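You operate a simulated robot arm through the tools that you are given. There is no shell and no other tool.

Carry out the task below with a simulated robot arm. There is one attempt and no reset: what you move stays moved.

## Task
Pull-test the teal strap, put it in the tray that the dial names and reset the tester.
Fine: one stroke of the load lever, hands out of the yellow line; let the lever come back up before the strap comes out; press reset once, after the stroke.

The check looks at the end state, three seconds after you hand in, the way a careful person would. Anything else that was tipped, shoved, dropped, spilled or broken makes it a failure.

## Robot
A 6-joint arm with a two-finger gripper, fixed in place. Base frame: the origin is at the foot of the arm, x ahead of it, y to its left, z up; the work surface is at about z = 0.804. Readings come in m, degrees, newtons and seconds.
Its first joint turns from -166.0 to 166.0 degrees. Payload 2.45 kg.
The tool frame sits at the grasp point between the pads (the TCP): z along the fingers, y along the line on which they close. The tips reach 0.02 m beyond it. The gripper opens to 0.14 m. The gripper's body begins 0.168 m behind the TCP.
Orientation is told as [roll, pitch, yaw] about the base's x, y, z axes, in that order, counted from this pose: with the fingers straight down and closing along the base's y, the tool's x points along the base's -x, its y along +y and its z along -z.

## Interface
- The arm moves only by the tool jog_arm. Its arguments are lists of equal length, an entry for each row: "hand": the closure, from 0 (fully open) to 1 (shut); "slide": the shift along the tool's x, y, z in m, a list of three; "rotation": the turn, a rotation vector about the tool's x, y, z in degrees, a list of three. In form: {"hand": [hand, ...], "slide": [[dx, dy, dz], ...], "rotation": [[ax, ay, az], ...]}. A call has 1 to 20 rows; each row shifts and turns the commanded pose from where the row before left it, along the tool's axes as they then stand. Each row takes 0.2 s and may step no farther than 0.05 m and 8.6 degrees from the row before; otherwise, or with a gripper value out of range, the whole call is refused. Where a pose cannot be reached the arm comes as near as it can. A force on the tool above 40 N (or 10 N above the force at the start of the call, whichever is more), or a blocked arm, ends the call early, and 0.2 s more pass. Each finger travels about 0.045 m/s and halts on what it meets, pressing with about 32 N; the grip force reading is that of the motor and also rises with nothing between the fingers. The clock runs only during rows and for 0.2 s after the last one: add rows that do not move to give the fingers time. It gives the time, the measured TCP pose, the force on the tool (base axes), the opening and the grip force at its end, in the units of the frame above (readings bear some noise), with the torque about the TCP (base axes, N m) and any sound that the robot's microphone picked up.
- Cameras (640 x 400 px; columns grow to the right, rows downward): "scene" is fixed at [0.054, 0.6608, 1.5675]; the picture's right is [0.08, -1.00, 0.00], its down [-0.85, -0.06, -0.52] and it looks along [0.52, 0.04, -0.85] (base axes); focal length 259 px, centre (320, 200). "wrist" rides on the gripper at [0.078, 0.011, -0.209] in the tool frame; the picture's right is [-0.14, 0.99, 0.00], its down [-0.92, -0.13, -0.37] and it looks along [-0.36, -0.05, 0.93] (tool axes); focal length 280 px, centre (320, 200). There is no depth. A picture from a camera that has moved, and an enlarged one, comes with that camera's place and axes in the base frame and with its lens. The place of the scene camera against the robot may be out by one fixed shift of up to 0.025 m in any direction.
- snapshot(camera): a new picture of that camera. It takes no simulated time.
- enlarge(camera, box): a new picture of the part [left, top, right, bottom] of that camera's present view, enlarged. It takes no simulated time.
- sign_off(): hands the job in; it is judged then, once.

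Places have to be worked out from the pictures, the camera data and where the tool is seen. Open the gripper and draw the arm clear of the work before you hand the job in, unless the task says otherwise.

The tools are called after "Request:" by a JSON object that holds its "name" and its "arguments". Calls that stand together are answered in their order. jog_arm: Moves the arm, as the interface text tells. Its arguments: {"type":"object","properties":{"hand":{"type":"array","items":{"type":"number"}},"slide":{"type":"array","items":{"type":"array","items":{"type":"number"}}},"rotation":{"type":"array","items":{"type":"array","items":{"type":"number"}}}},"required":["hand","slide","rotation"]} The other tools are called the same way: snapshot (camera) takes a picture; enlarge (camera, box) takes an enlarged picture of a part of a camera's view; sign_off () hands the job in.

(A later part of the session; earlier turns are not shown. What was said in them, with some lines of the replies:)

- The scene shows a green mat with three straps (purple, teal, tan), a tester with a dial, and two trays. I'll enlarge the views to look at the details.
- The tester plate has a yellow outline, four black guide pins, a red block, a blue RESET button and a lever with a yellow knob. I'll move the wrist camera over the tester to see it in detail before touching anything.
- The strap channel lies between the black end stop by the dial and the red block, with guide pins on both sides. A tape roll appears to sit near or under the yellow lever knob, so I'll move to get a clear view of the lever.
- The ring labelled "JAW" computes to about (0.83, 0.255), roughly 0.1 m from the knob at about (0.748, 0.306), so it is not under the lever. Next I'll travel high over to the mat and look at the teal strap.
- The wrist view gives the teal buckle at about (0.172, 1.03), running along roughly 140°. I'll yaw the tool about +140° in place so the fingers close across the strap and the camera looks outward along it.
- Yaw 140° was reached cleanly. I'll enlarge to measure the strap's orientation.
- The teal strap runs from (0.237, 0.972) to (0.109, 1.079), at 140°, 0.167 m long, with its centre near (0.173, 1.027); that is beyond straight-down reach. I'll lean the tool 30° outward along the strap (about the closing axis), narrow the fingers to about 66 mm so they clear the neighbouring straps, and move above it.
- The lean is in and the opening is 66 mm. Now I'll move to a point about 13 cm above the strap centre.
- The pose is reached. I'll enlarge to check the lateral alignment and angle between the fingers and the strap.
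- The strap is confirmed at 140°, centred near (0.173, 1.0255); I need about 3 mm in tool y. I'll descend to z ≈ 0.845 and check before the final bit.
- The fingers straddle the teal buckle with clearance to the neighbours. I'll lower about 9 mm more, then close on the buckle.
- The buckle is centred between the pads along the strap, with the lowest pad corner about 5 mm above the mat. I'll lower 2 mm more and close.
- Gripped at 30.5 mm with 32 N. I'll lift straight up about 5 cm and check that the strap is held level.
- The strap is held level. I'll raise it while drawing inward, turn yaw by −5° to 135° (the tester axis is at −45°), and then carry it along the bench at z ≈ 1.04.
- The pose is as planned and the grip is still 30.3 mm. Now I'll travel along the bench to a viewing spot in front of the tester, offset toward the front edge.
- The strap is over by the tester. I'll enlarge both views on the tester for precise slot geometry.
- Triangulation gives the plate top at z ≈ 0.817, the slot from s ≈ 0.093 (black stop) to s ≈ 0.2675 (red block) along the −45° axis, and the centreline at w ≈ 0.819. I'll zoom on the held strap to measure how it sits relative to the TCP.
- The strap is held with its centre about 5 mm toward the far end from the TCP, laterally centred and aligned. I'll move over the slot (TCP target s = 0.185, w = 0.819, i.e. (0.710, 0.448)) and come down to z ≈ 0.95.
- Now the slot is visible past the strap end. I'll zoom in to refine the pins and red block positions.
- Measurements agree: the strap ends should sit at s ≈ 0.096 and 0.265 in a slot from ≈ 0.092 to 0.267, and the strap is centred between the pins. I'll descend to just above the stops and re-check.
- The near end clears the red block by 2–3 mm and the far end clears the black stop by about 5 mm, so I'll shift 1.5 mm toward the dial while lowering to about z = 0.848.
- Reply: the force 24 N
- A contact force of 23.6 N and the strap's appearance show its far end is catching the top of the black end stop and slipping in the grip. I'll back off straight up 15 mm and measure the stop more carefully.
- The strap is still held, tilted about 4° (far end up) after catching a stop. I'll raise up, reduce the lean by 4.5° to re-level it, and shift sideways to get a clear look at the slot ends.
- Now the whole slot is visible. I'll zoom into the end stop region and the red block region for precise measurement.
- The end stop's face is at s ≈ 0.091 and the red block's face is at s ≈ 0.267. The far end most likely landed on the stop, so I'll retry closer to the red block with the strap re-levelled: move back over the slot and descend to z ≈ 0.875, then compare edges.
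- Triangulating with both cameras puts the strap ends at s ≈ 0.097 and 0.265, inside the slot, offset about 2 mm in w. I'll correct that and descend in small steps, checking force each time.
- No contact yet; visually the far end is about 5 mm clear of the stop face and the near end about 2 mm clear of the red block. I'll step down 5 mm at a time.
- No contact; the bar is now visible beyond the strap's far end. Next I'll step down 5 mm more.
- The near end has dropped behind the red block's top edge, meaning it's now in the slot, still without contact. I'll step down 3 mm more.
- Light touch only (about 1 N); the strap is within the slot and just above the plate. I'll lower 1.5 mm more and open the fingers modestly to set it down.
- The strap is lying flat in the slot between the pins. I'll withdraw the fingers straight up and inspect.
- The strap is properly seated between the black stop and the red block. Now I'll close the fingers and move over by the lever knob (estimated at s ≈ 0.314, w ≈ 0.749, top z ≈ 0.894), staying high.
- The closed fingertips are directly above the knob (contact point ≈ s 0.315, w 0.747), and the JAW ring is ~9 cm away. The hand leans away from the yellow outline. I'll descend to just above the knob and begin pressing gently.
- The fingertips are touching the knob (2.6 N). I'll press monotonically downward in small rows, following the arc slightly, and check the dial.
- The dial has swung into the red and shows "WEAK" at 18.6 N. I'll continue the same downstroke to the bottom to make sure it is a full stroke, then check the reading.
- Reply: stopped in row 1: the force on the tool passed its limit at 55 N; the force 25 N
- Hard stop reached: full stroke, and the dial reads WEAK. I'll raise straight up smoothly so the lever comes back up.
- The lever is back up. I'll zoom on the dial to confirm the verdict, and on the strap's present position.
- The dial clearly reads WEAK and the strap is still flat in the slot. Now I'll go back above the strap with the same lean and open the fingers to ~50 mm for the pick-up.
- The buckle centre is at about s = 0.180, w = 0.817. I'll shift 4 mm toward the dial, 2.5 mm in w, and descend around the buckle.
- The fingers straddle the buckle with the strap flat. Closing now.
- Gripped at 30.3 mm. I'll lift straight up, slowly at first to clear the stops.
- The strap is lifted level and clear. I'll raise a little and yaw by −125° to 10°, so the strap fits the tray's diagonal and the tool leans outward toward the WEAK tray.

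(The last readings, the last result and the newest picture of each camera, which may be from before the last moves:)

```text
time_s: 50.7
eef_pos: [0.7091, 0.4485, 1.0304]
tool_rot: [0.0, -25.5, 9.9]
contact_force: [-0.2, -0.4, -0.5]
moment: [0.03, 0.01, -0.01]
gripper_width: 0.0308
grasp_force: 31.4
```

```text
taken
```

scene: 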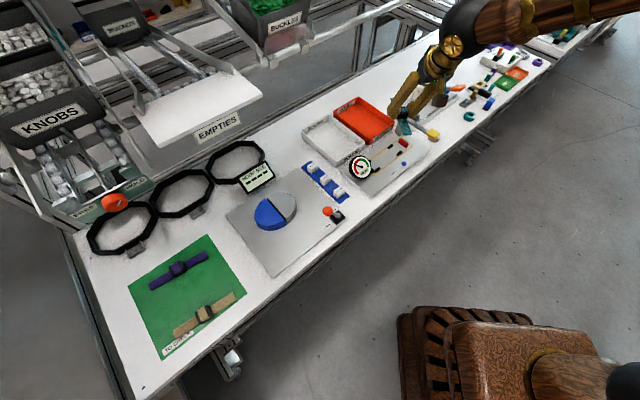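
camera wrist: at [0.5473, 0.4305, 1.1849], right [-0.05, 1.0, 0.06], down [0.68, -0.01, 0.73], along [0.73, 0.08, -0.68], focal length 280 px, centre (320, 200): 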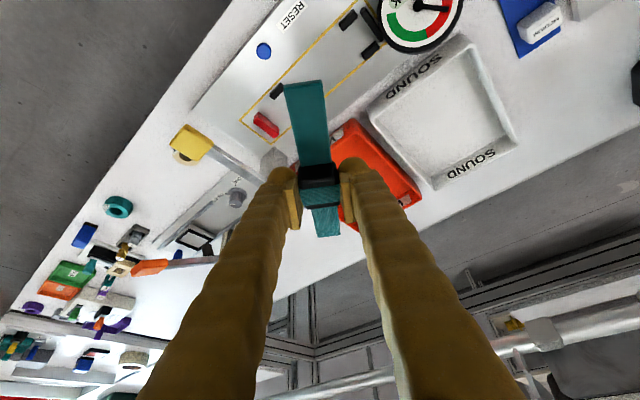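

I'll shift sideways so the right finger no longer hides the WEAK tray and I can measure it.

Request:
{"name": "jog_arm", "arguments": {"hand": [1, 1, 1, 1, 1], "slide": [[0, -0.0425, 0], [0, -0.0425, 0], [0, -0.0425, 0], [0, -0.0425, 0], [0, 0, 0]], "rotation": [[0, 0, 0], [0, 0, 0], [0, 0, 0], [0, 0, 0], [0, 0, 0]]}}

Request:
{"name": "snapshot", "arguments": {"camera": "wrist"}}

Request:
{"name": "enlarge", "arguments": {"camera": "wrist", "box": [360, 60, 580, 230]}}

Request:
{"name": "enlarge", "arguments": {"camera": "scene", "box": [295, 80, 415, 175]}}

```text
time_s: 51.9
eef_pos: [0.7368, 0.2786, 1.0312]
tool_rot: [0.0, -25.6, 9.9]
contact_force: [0.0, 0.3, -0.1]
moment: [0.03, 0.0, 0.0]
gripper_width: 0.0302
grasp_force: 31.7
```

```text
taken
camera wrist: at [0.5754, 0.2606, 1.1865], right [-0.05, 1.0, 0.06], down [0.68, -0.01, 0.73], along [0.73, 0.08, -0.68], focal length 280 px, centre (320, 200)
```

wrist: 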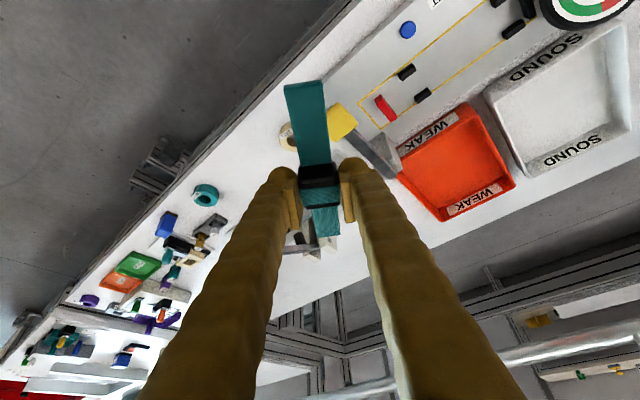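

```text
2.35 times, centred on (470, 145) of wrist
camera zoom: at [0.5754, 0.2606, 1.1865], right [-0.05, 1.0, 0.06], down [0.68, -0.01, 0.73], along [0.73, 0.08, -0.68], focal length 660 px, centre (-33, 329)
```

zoom: 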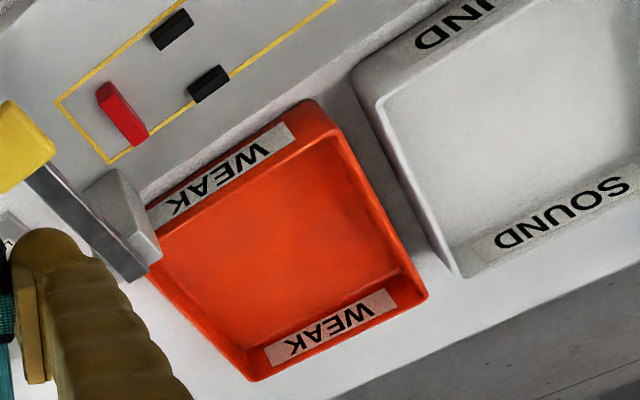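

```text
4.21 times, centred on (355, 128) of scene
camera zoom: at [0.054, 0.6608, 1.5675], right [0.08, -1.0, 0.0], down [-0.85, -0.06, -0.52], along [0.52, 0.04, -0.85], focal length 1090 px, centre (173, 505)
```

zoom: 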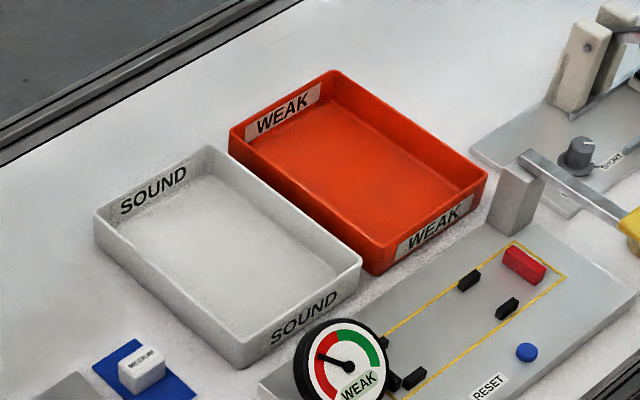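

The WEAK tray measures about 0.146 × 0.20 m, centred near s = 0.254, w = 1.01. I'll carry the strap over it and turn +5° so it lies along the tray's diagonal with ~17 mm clearance all round.

Request:
{"name": "jog_arm", "arguments": {"hand": [1, 1, 1, 1, 1, 1, 1, 1, 1], "slide": [[-0.02432, 0.0315, 0.0116], [-0.02432, 0.0315, 0.0116], [-0.02432, 0.0315, 0.0116], [-0.02432, 0.0315, 0.0116], [-0.02432, 0.0315, 0.0116], [-0.02432, 0.0315, 0.0116], [-0.02432, 0.0315, 0.0116], [0, 0, 0], [0, 0, 0]], "rotation": [[0, 0, 0], [0, 0, 0], [0, 0, 0], [0, 0, 0], [0, 0, 0], [0, 0, 0], [0, 0, 0], [-2.15, 0, -4.51], [0, 0, 0]]}}

Request:
{"name": "snapshot", "arguments": {"camera": "wrist"}}

Request:
{"name": "enlarge", "arguments": {"camera": "scene", "box": [300, 50, 440, 175]}}

```text
time_s: 53.9
eef_pos: [0.8849, 0.5318, 1.0314]
tool_rot: [0.0, -25.7, 14.9]
contact_force: [0.0, -0.2, -0.5]
moment: [0.02, -0.03, 0.0]
gripper_width: 0.0306
grasp_force: 32.3
```

```text
taken
camera wrist: at [0.7253, 0.5001, 1.1867], right [-0.14, 0.99, 0.06], down [0.68, 0.05, 0.73], along [0.72, 0.14, -0.68], focal length 280 px, centre (320, 200)
```

wrist: 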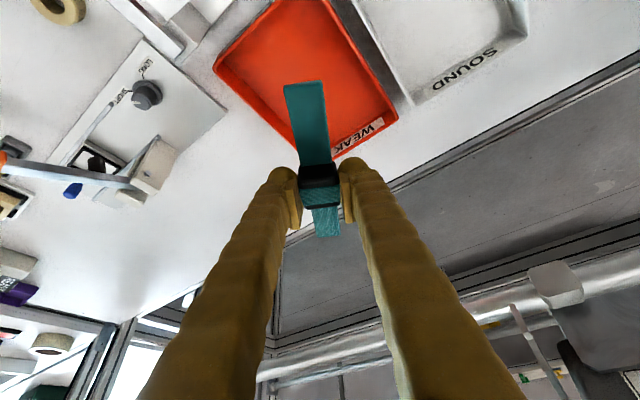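

```text
3.20 times, centred on (370, 112) of scene
camera zoom: at [0.054, 0.6608, 1.5675], right [0.08, -1.0, 0.0], down [-0.85, -0.06, -0.52], along [0.52, 0.04, -0.85], focal length 828 px, centre (160, 480)
```

zoom: 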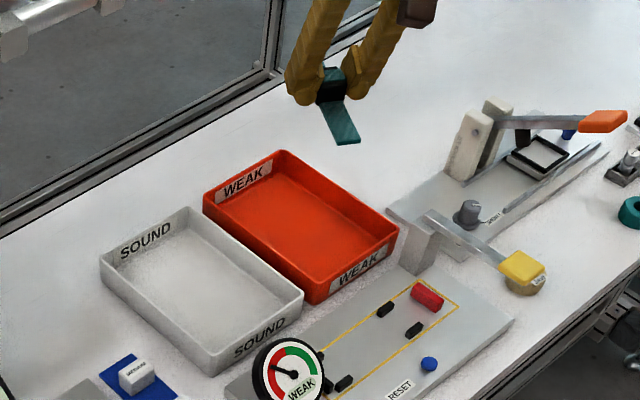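

The tray rim confirms at s 0.181–0.327, w 0.91–1.113. The strap's centre is over it. I'll descend to z ≈ 0.88 and check clearance to the rim.

Request:
{"name": "jog_arm", "arguments": {"hand": [1, 1, 1, 1, 1], "slide": [[0.0159, -0.00065, 0.0342], [0.0159, -0.00065, 0.0342], [0.0159, -0.00065, 0.0342], [0.0159, -0.00065, 0.0342], [0, 0, 0]], "rotation": [[0, 0, 0], [0, 0, 0], [0, 0, 0], [0, 0, 0], [0, 0, 0]]}}

Request:
{"name": "snapshot", "arguments": {"camera": "wrist"}}

Request:
{"name": "enlarge", "arguments": {"camera": "scene", "box": [310, 70, 420, 165]}}

```text
time_s: 55.1
eef_pos: [0.8871, 0.5279, 0.8794]
tool_rot: [0.0, -25.6, 14.9]
contact_force: [-0.5, 0.8, -0.3]
moment: [0.0, -0.03, -0.01]
gripper_width: 0.0305
grasp_force: 32.1
```

```text
taken
camera wrist: at [0.7277, 0.4968, 1.0334], right [-0.14, 0.99, 0.06], down [0.68, 0.05, 0.73], along [0.72, 0.14, -0.68], focal length 280 px, centre (320, 200)
```

wrist: 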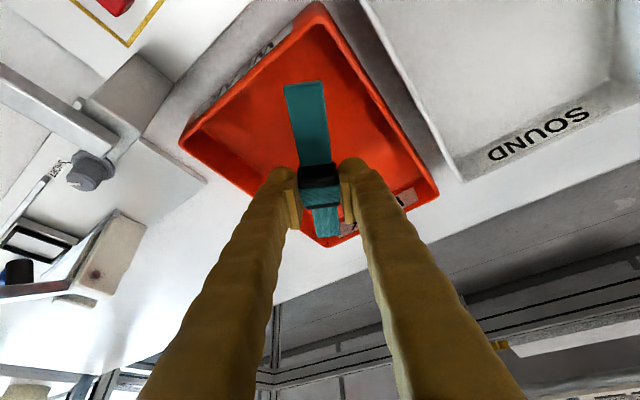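

```text
4.21 times, centred on (365, 118) of scene
camera zoom: at [0.054, 0.6608, 1.5675], right [0.08, -1.0, 0.0], down [-0.85, -0.06, -0.52], along [0.52, 0.04, -0.85], focal length 1090 px, centre (130, 547)
```

zoom: 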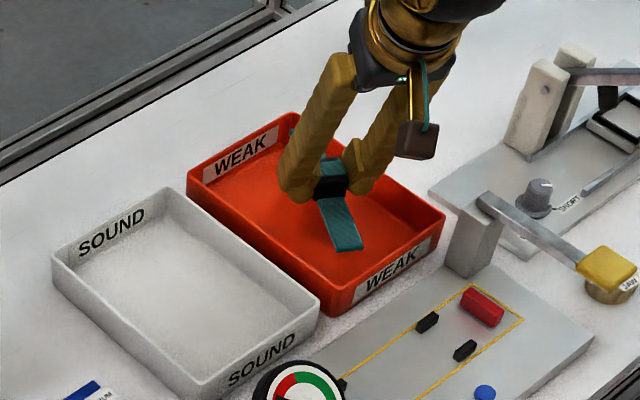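

The strap fits inside the rim; clearance is a bit smaller at the front, so I'll shift 6 mm toward the back while lowering to about z = 0.838.

Request:
{"name": "jog_arm", "arguments": {"hand": [1, 1, 1, 1], "slide": [[0.0043, 0.001, 0.0131], [0.0043, 0.001, 0.0131], [0.0043, 0.001, 0.0131], [0, 0, 0]], "rotation": [[0, 0, 0], [0, 0, 0], [0, 0, 0], [0, 0, 0]]}}

Request:
{"name": "snapshot", "arguments": {"camera": "wrist"}}

Request:
{"name": "enlarge", "arguments": {"camera": "scene", "box": [310, 70, 420, 165]}}

```text
time_s: 56.1
eef_pos: [0.8914, 0.5334, 0.8371]
tool_rot: [0.0, -25.6, 14.8]
contact_force: [-1.1, -0.8, -0.1]
moment: [0.02, 0.03, -0.02]
gripper_width: 0.0306
grasp_force: 31.8
```

```text
taken
camera wrist: at [0.7332, 0.5013, 0.9931], right [-0.13, 0.99, 0.06], down [0.68, 0.05, 0.73], along [0.72, 0.14, -0.68], focal length 280 px, centre (320, 200)
```

wrist: 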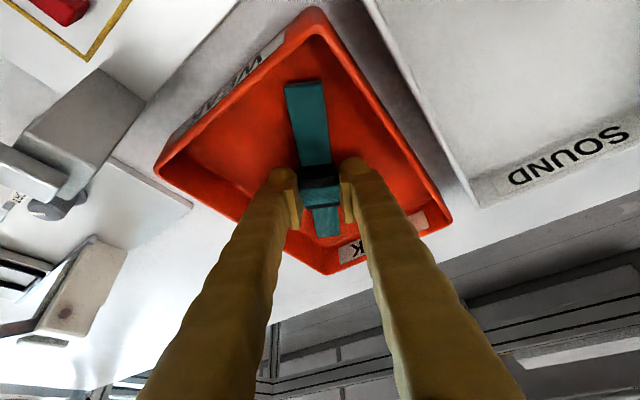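

```text
4.21 times, centred on (365, 118) of scene
camera zoom: at [0.054, 0.6608, 1.5675], right [0.08, -1.0, 0.0], down [-0.85, -0.06, -0.52], along [0.52, 0.04, -0.85], focal length 1090 px, centre (130, 547)
```

zoom: 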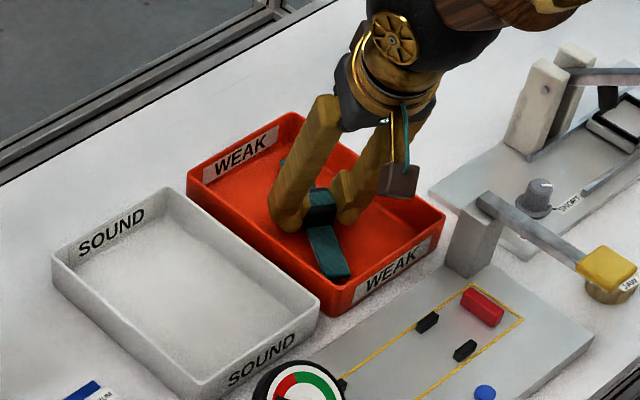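

No contact yet and the strap is a couple of millimetres above the tray floor. I'll open the fingers to release it.

Request:
{"name": "jog_arm", "arguments": {"hand": [0.9, 0.75, 0.64, 0.64, 0.64], "slide": [[0, 0, 0], [0, 0, 0], [0, 0, 0], [0, 0, 0], [0, 0, 0]], "rotation": [[0, 0, 0], [0, 0, 0], [0, 0, 0], [0, 0, 0], [0, 0, 0]]}}

Request:
{"name": "snapshot", "arguments": {"camera": "wrist"}}

```text
time_s: 57.3
eef_pos: [0.8925, 0.5341, 0.839]
tool_rot: [0.0, -25.7, 14.9]
contact_force: [0.0, -1.5, -0.8]
moment: [-0.01, -0.01, 0.01]
gripper_width: 0.0506
grasp_force: 0.1
```

```text
taken
camera wrist: at [0.7333, 0.5013, 0.9931], right [-0.13, 0.99, 0.06], down [0.68, 0.05, 0.73], along [0.72, 0.14, -0.68], focal length 280 px, centre (320, 200)
```

wrist: 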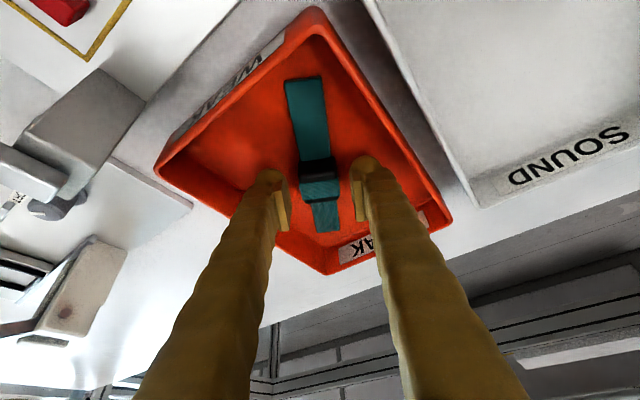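

The strap is released in the WEAK tray. I'll withdraw straight up.

Request:
{"name": "jog_arm", "arguments": {"hand": [0.64, 0.64, 0.64, 0.64, 0.64], "slide": [[-0.0086, 0, -0.01805], [-0.0172, 0, -0.0361], [-0.0194, 0, -0.0406], [-0.0194, 0, -0.0406], [0, 0, 0]], "rotation": [[0, 0, 0], [0, 0, 0], [0, 0, 0], [0, 0, 0], [0, 0, 0]]}}

Request:
{"name": "snapshot", "arguments": {"camera": "wrist"}}

Request:
{"name": "enlarge", "arguments": {"camera": "scene", "box": [310, 70, 440, 195]}}

```text
time_s: 58.5
eef_pos: [0.8918, 0.5331, 0.9888]
tool_rot: [0.0, -25.7, 14.9]
contact_force: [-0.3, 0.0, 0.4]
moment: [0.01, 0.0, -0.01]
gripper_width: 0.0503
grasp_force: 0.1
```

```text
taken
camera wrist: at [0.7337, 0.5017, 1.1436], right [-0.14, 0.99, 0.06], down [0.68, 0.05, 0.73], along [0.72, 0.14, -0.68], focal length 280 px, centre (320, 200)
```

wrist: 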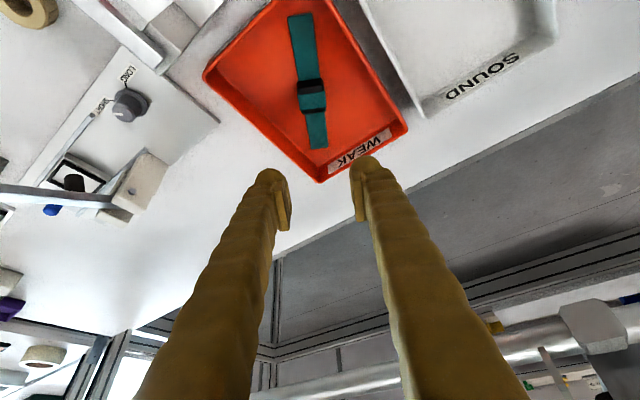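

```text
3.20 times, centred on (375, 132) of scene
camera zoom: at [0.054, 0.6608, 1.5675], right [0.08, -1.0, 0.0], down [-0.85, -0.06, -0.52], along [0.52, 0.04, -0.85], focal length 828 px, centre (144, 416)
```

zoom: 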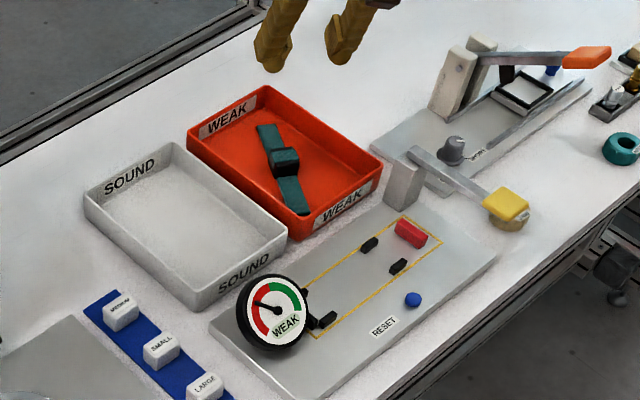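

The strap lies flat in the WEAK tray and everything else is undisturbed. Next, the RESET button at about (0.674, 0.391): I'll move above it with closed fingers and bring the tool upright.

Request:
{"name": "jog_arm", "arguments": {"hand": [0.8, 1, 1, 1, 1, 1, 1, 1, 1, 1], "slide": [[0.0357, -0.0136, -0.0207], [0.0357, -0.0136, -0.0207], [0.0357, -0.0136, -0.0207], [0.0357, -0.0136, -0.0207], [0.0357, -0.0136, -0.0207], [0.0357, -0.0136, -0.0207], [0, 0, 0], [0, 0, 0], [0, 0, 0], [0, 0, 0]], "rotation": [[0, 0, 0], [0, 0, 0], [0, 0, 0], [0, 0, 0], [0, 0, 0], [0, 0, 0], [0, 8.53, 0], [0, 8.53, 0], [0, 8.53, 0], [0, 0, 0]]}}

Request:
{"name": "snapshot", "arguments": {"camera": "wrist"}}

Request:
{"name": "enlarge", "arguments": {"camera": "scene", "box": [345, 100, 445, 195]}}

```text
time_s: 60.7
eef_pos: [0.6748, 0.3907, 1.0087]
tool_rot: [0.0, 0.0, 14.9]
contact_force: [-0.8, 0.2, 0.1]
moment: [0.0, -0.02, -0.03]
gripper_width: 0.0
grasp_force: 29.2
```

```text
taken
camera wrist: at [0.5954, 0.3794, 1.2178], right [-0.12, 0.99, 0.0], down [0.92, 0.11, 0.37], along [0.36, 0.05, -0.93], focal length 280 px, centre (320, 200)
```

wrist: 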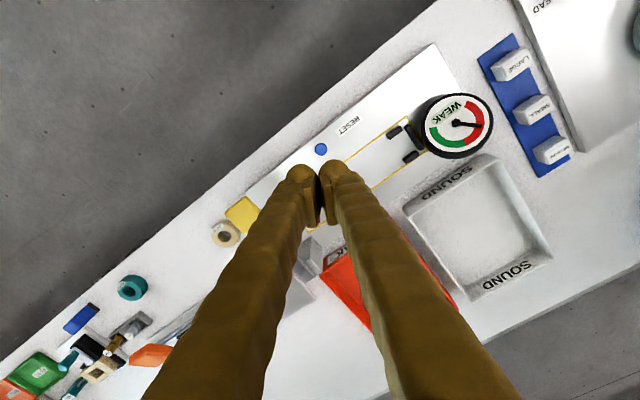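

```text
4.21 times, centred on (395, 148) of scene
camera zoom: at [0.054, 0.6608, 1.5675], right [0.08, -1.0, 0.0], down [-0.85, -0.06, -0.52], along [0.52, 0.04, -0.85], focal length 1090 px, centre (4, 421)
```

zoom: 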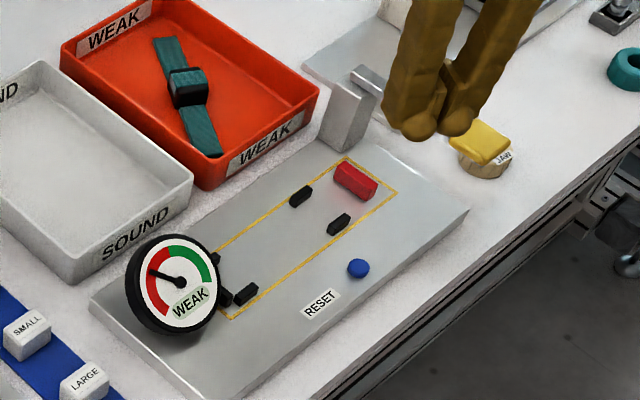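

The button is confirmed at (0.673, 0.390), right under the fingertips. I'll descend to about 1 cm above it.

Request:
{"name": "jog_arm", "arguments": {"hand": [1, 1, 1, 1, 1], "slide": [[0, 0.0005, 0.045], [0, 0.0005, 0.045], [0, 0, 0.045], [0, 0, 0.02], [0, 0, 0]], "rotation": [[0, 0, 0], [0, 0, 0], [0, 0, 0], [0, 0, 0], [0, 0, 0]]}}

Request:
{"name": "snapshot", "arguments": {"camera": "wrist"}}

Request:
{"name": "enlarge", "arguments": {"camera": "scene", "box": [345, 100, 445, 195]}}

```text
time_s: 61.9
eef_pos: [0.6754, 0.3896, 0.8529]
tool_rot: [0.0, 0.0, 14.9]
contact_force: [0.2, 0.0, 0.3]
moment: [0.04, -0.02, -0.02]
gripper_width: 0.0
grasp_force: 30.0
```

```text
taken
camera wrist: at [0.5949, 0.3789, 1.0624], right [-0.12, 0.99, 0.0], down [0.92, 0.11, 0.37], along [0.37, 0.05, -0.93], focal length 280 px, centre (320, 200)
```

wrist: 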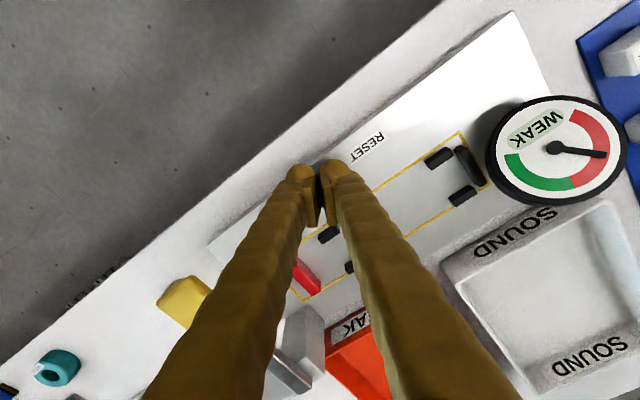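

```text
4.21 times, centred on (395, 148) of scene
camera zoom: at [0.054, 0.6608, 1.5675], right [0.08, -1.0, 0.0], down [-0.85, -0.06, -0.52], along [0.52, 0.04, -0.85], focal length 1090 px, centre (4, 421)
```

zoom: 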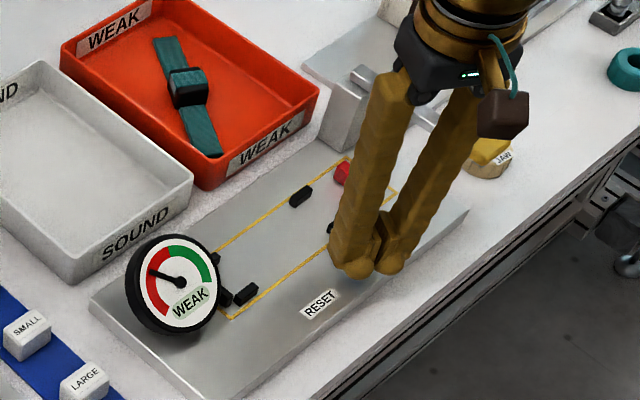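

Fingertips are about a centimetre above the button. I'll press down gently in 3 mm rows.

Request:
{"name": "jog_arm", "arguments": {"hand": [1, 1, 1, 1, 1], "slide": [[0, 0, 0.003], [0, 0, 0.003], [0, 0, 0.003], [0, 0, 0.003], [0, 0, 0.002]], "rotation": [[0, 0, 0], [0, 0, 0], [0, 0, 0], [0, 0, 0], [0, 0, 0]]}}

Request:
{"name": "enlarge", "arguments": {"camera": "scene", "box": [345, 100, 445, 195]}}

```text
time_s: 63.1
eef_pos: [0.6739, 0.3918, 0.8401]
tool_rot: [0.0, -0.1, 14.9]
contact_force: [0.9, -4.4, 9.4]
moment: [0.02, -0.04, 0.04]
gripper_width: 0.0057
grasp_force: 29.4
heard: click
```

```text
4.21 times, centred on (395, 148) of scene
camera zoom: at [0.054, 0.6608, 1.5675], right [0.08, -1.0, 0.0], down [-0.85, -0.06, -0.52], along [0.52, 0.04, -0.85], focal length 1090 px, centre (4, 421)
```

zoom: 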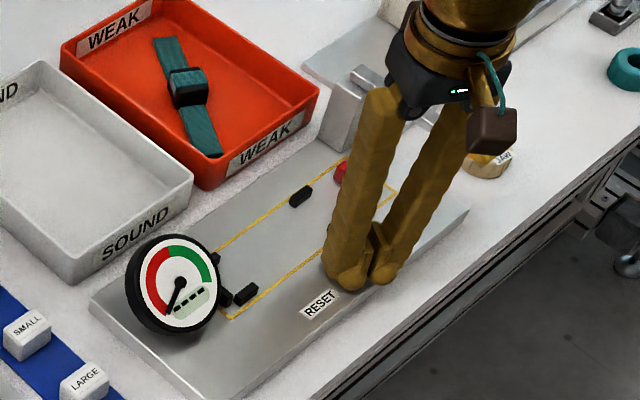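

A click was heard and the dial has reset to "----". I'll raise straight up off the button.

Request:
{"name": "jog_arm", "arguments": {"hand": [1, 1, 1, 1, 1, 1], "slide": [[0, 0, -0.015], [0, 0, -0.03], [0, 0, -0.045], [0, 0, -0.045], [0, 0, -0.045], [0, 0, 0]], "rotation": [[0, 0, 0], [0, 0, 0], [0, 0, 0], [0, 0, 0], [0, 0, 0], [0, 0, 0]]}}

Request:
{"name": "enlarge", "arguments": {"camera": "scene", "box": [345, 100, 445, 195]}}

```text
time_s: 64.5
eef_pos: [0.6755, 0.3901, 1.0195]
tool_rot: [0.1, 0.0, 14.9]
contact_force: [-0.8, 0.3, -0.9]
moment: [0.0, -0.01, 0.01]
gripper_width: 0.0
grasp_force: 29.2
```

```text
4.21 times, centred on (395, 148) of scene
camera zoom: at [0.054, 0.6608, 1.5675], right [0.08, -1.0, 0.0], down [-0.85, -0.06, -0.52], along [0.52, 0.04, -0.85], focal length 1090 px, centre (4, 421)
```

zoom: 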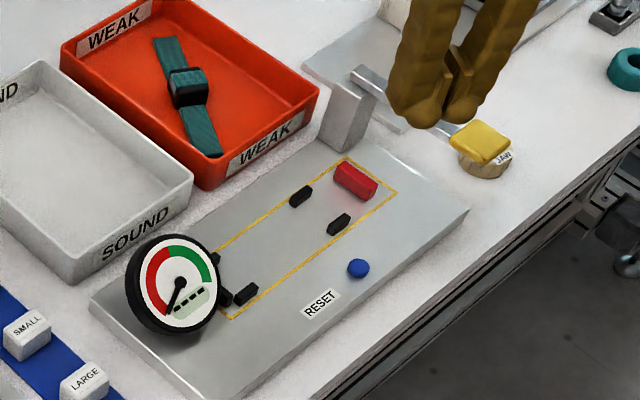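

The tester is reset, the button is back up, and the lever is up. I'll open the gripper and draw the arm clear of the work.

Request:
{"name": "jog_arm", "arguments": {"hand": [0.7, 0.4, 0.1, 0, 0, 0, 0], "slide": [[0.01, 0, -0.04], [0.03, 0, -0.035], [0.03, 0, -0.035], [0.035, 0, -0.03], [0.035, 0, 0], [0, 0, 0], [0, 0, 0]], "rotation": [[0, 0, 0], [0, 0, 0], [0, 0, 0], [0, 0, 0], [0, 0, 0], [0, 0, 0], [0, 0, 0]]}}

Request:
{"name": "snapshot", "arguments": {"camera": "scene"}}

Request:
{"name": "snapshot", "arguments": {"camera": "wrist"}}

Request:
{"name": "enlarge", "arguments": {"camera": "scene", "box": [295, 70, 455, 195]}}

```text
time_s: 66.1
eef_pos: [0.5392, 0.3562, 1.1613]
tool_rot: [0.0, 0.0, 15.0]
contact_force: [-0.6, -0.3, -0.1]
moment: [0.01, 0.02, 0.02]
gripper_width: 0.1376
grasp_force: 0.0
```

```text
taken
```

scene: 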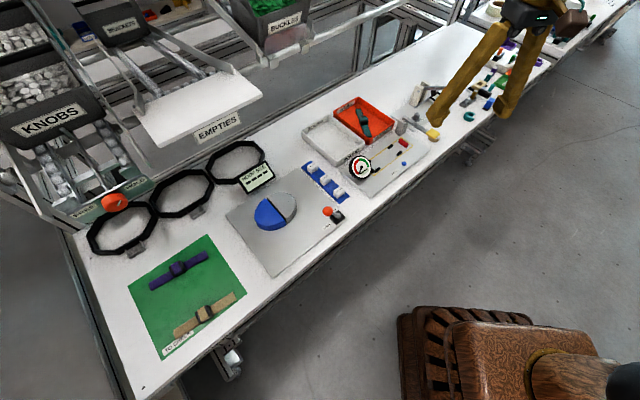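

```text
taken
camera wrist: at [0.4597, 0.3449, 1.3705], right [-0.12, 0.99, 0.0], down [0.92, 0.11, 0.37], along [0.37, 0.05, -0.93], focal length 280 px, centre (320, 200)
```

wrist: 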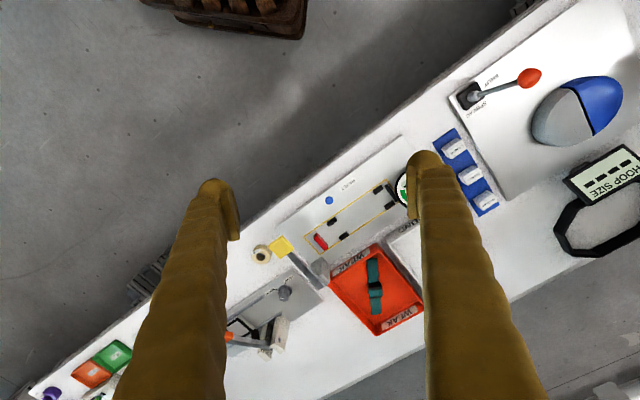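

```text
3.20 times, centred on (375, 132) of scene
camera zoom: at [0.054, 0.6608, 1.5675], right [0.08, -1.0, 0.0], down [-0.85, -0.06, -0.52], along [0.52, 0.04, -0.85], focal length 828 px, centre (144, 416)
```

zoom: 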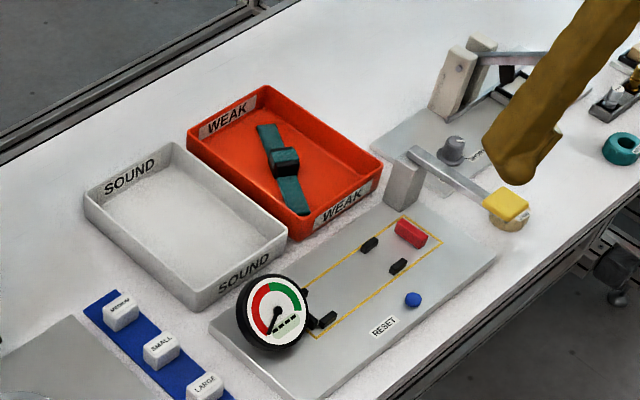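

The teal strap lies in the WEAK tray. The dial is back to "----", the lever is up, the other straps and fixtures are where they were, and the gripper is open and clear. I'm handing in the job.

Request:
{"name": "sign_off", "arguments": {}}

```text
The job is handed in.
```

The teal strap tested WEAK. It's now lying flat in the WEAK tray, and the tester is reset.

- **Test:** I made one full stroke of the load lever, down to its stop, with the hand outside the yellow line. The lever was back up before I took the strap out.
- **Reset:** I pressed reset once after the stroke. It clicked, and the dial went back to "----".
- **First seating attempt:** The strap caught something in the tester slot and slipped in the grip, with about 24 N on the tool. I lifted it, levelled it and seated it properly on the second try, before the stroke. I saw no damage.
- **End state:** In the last pictures the other straps, trays and fixtures were where they started. The gripper is open and the arm is clear of the bench.
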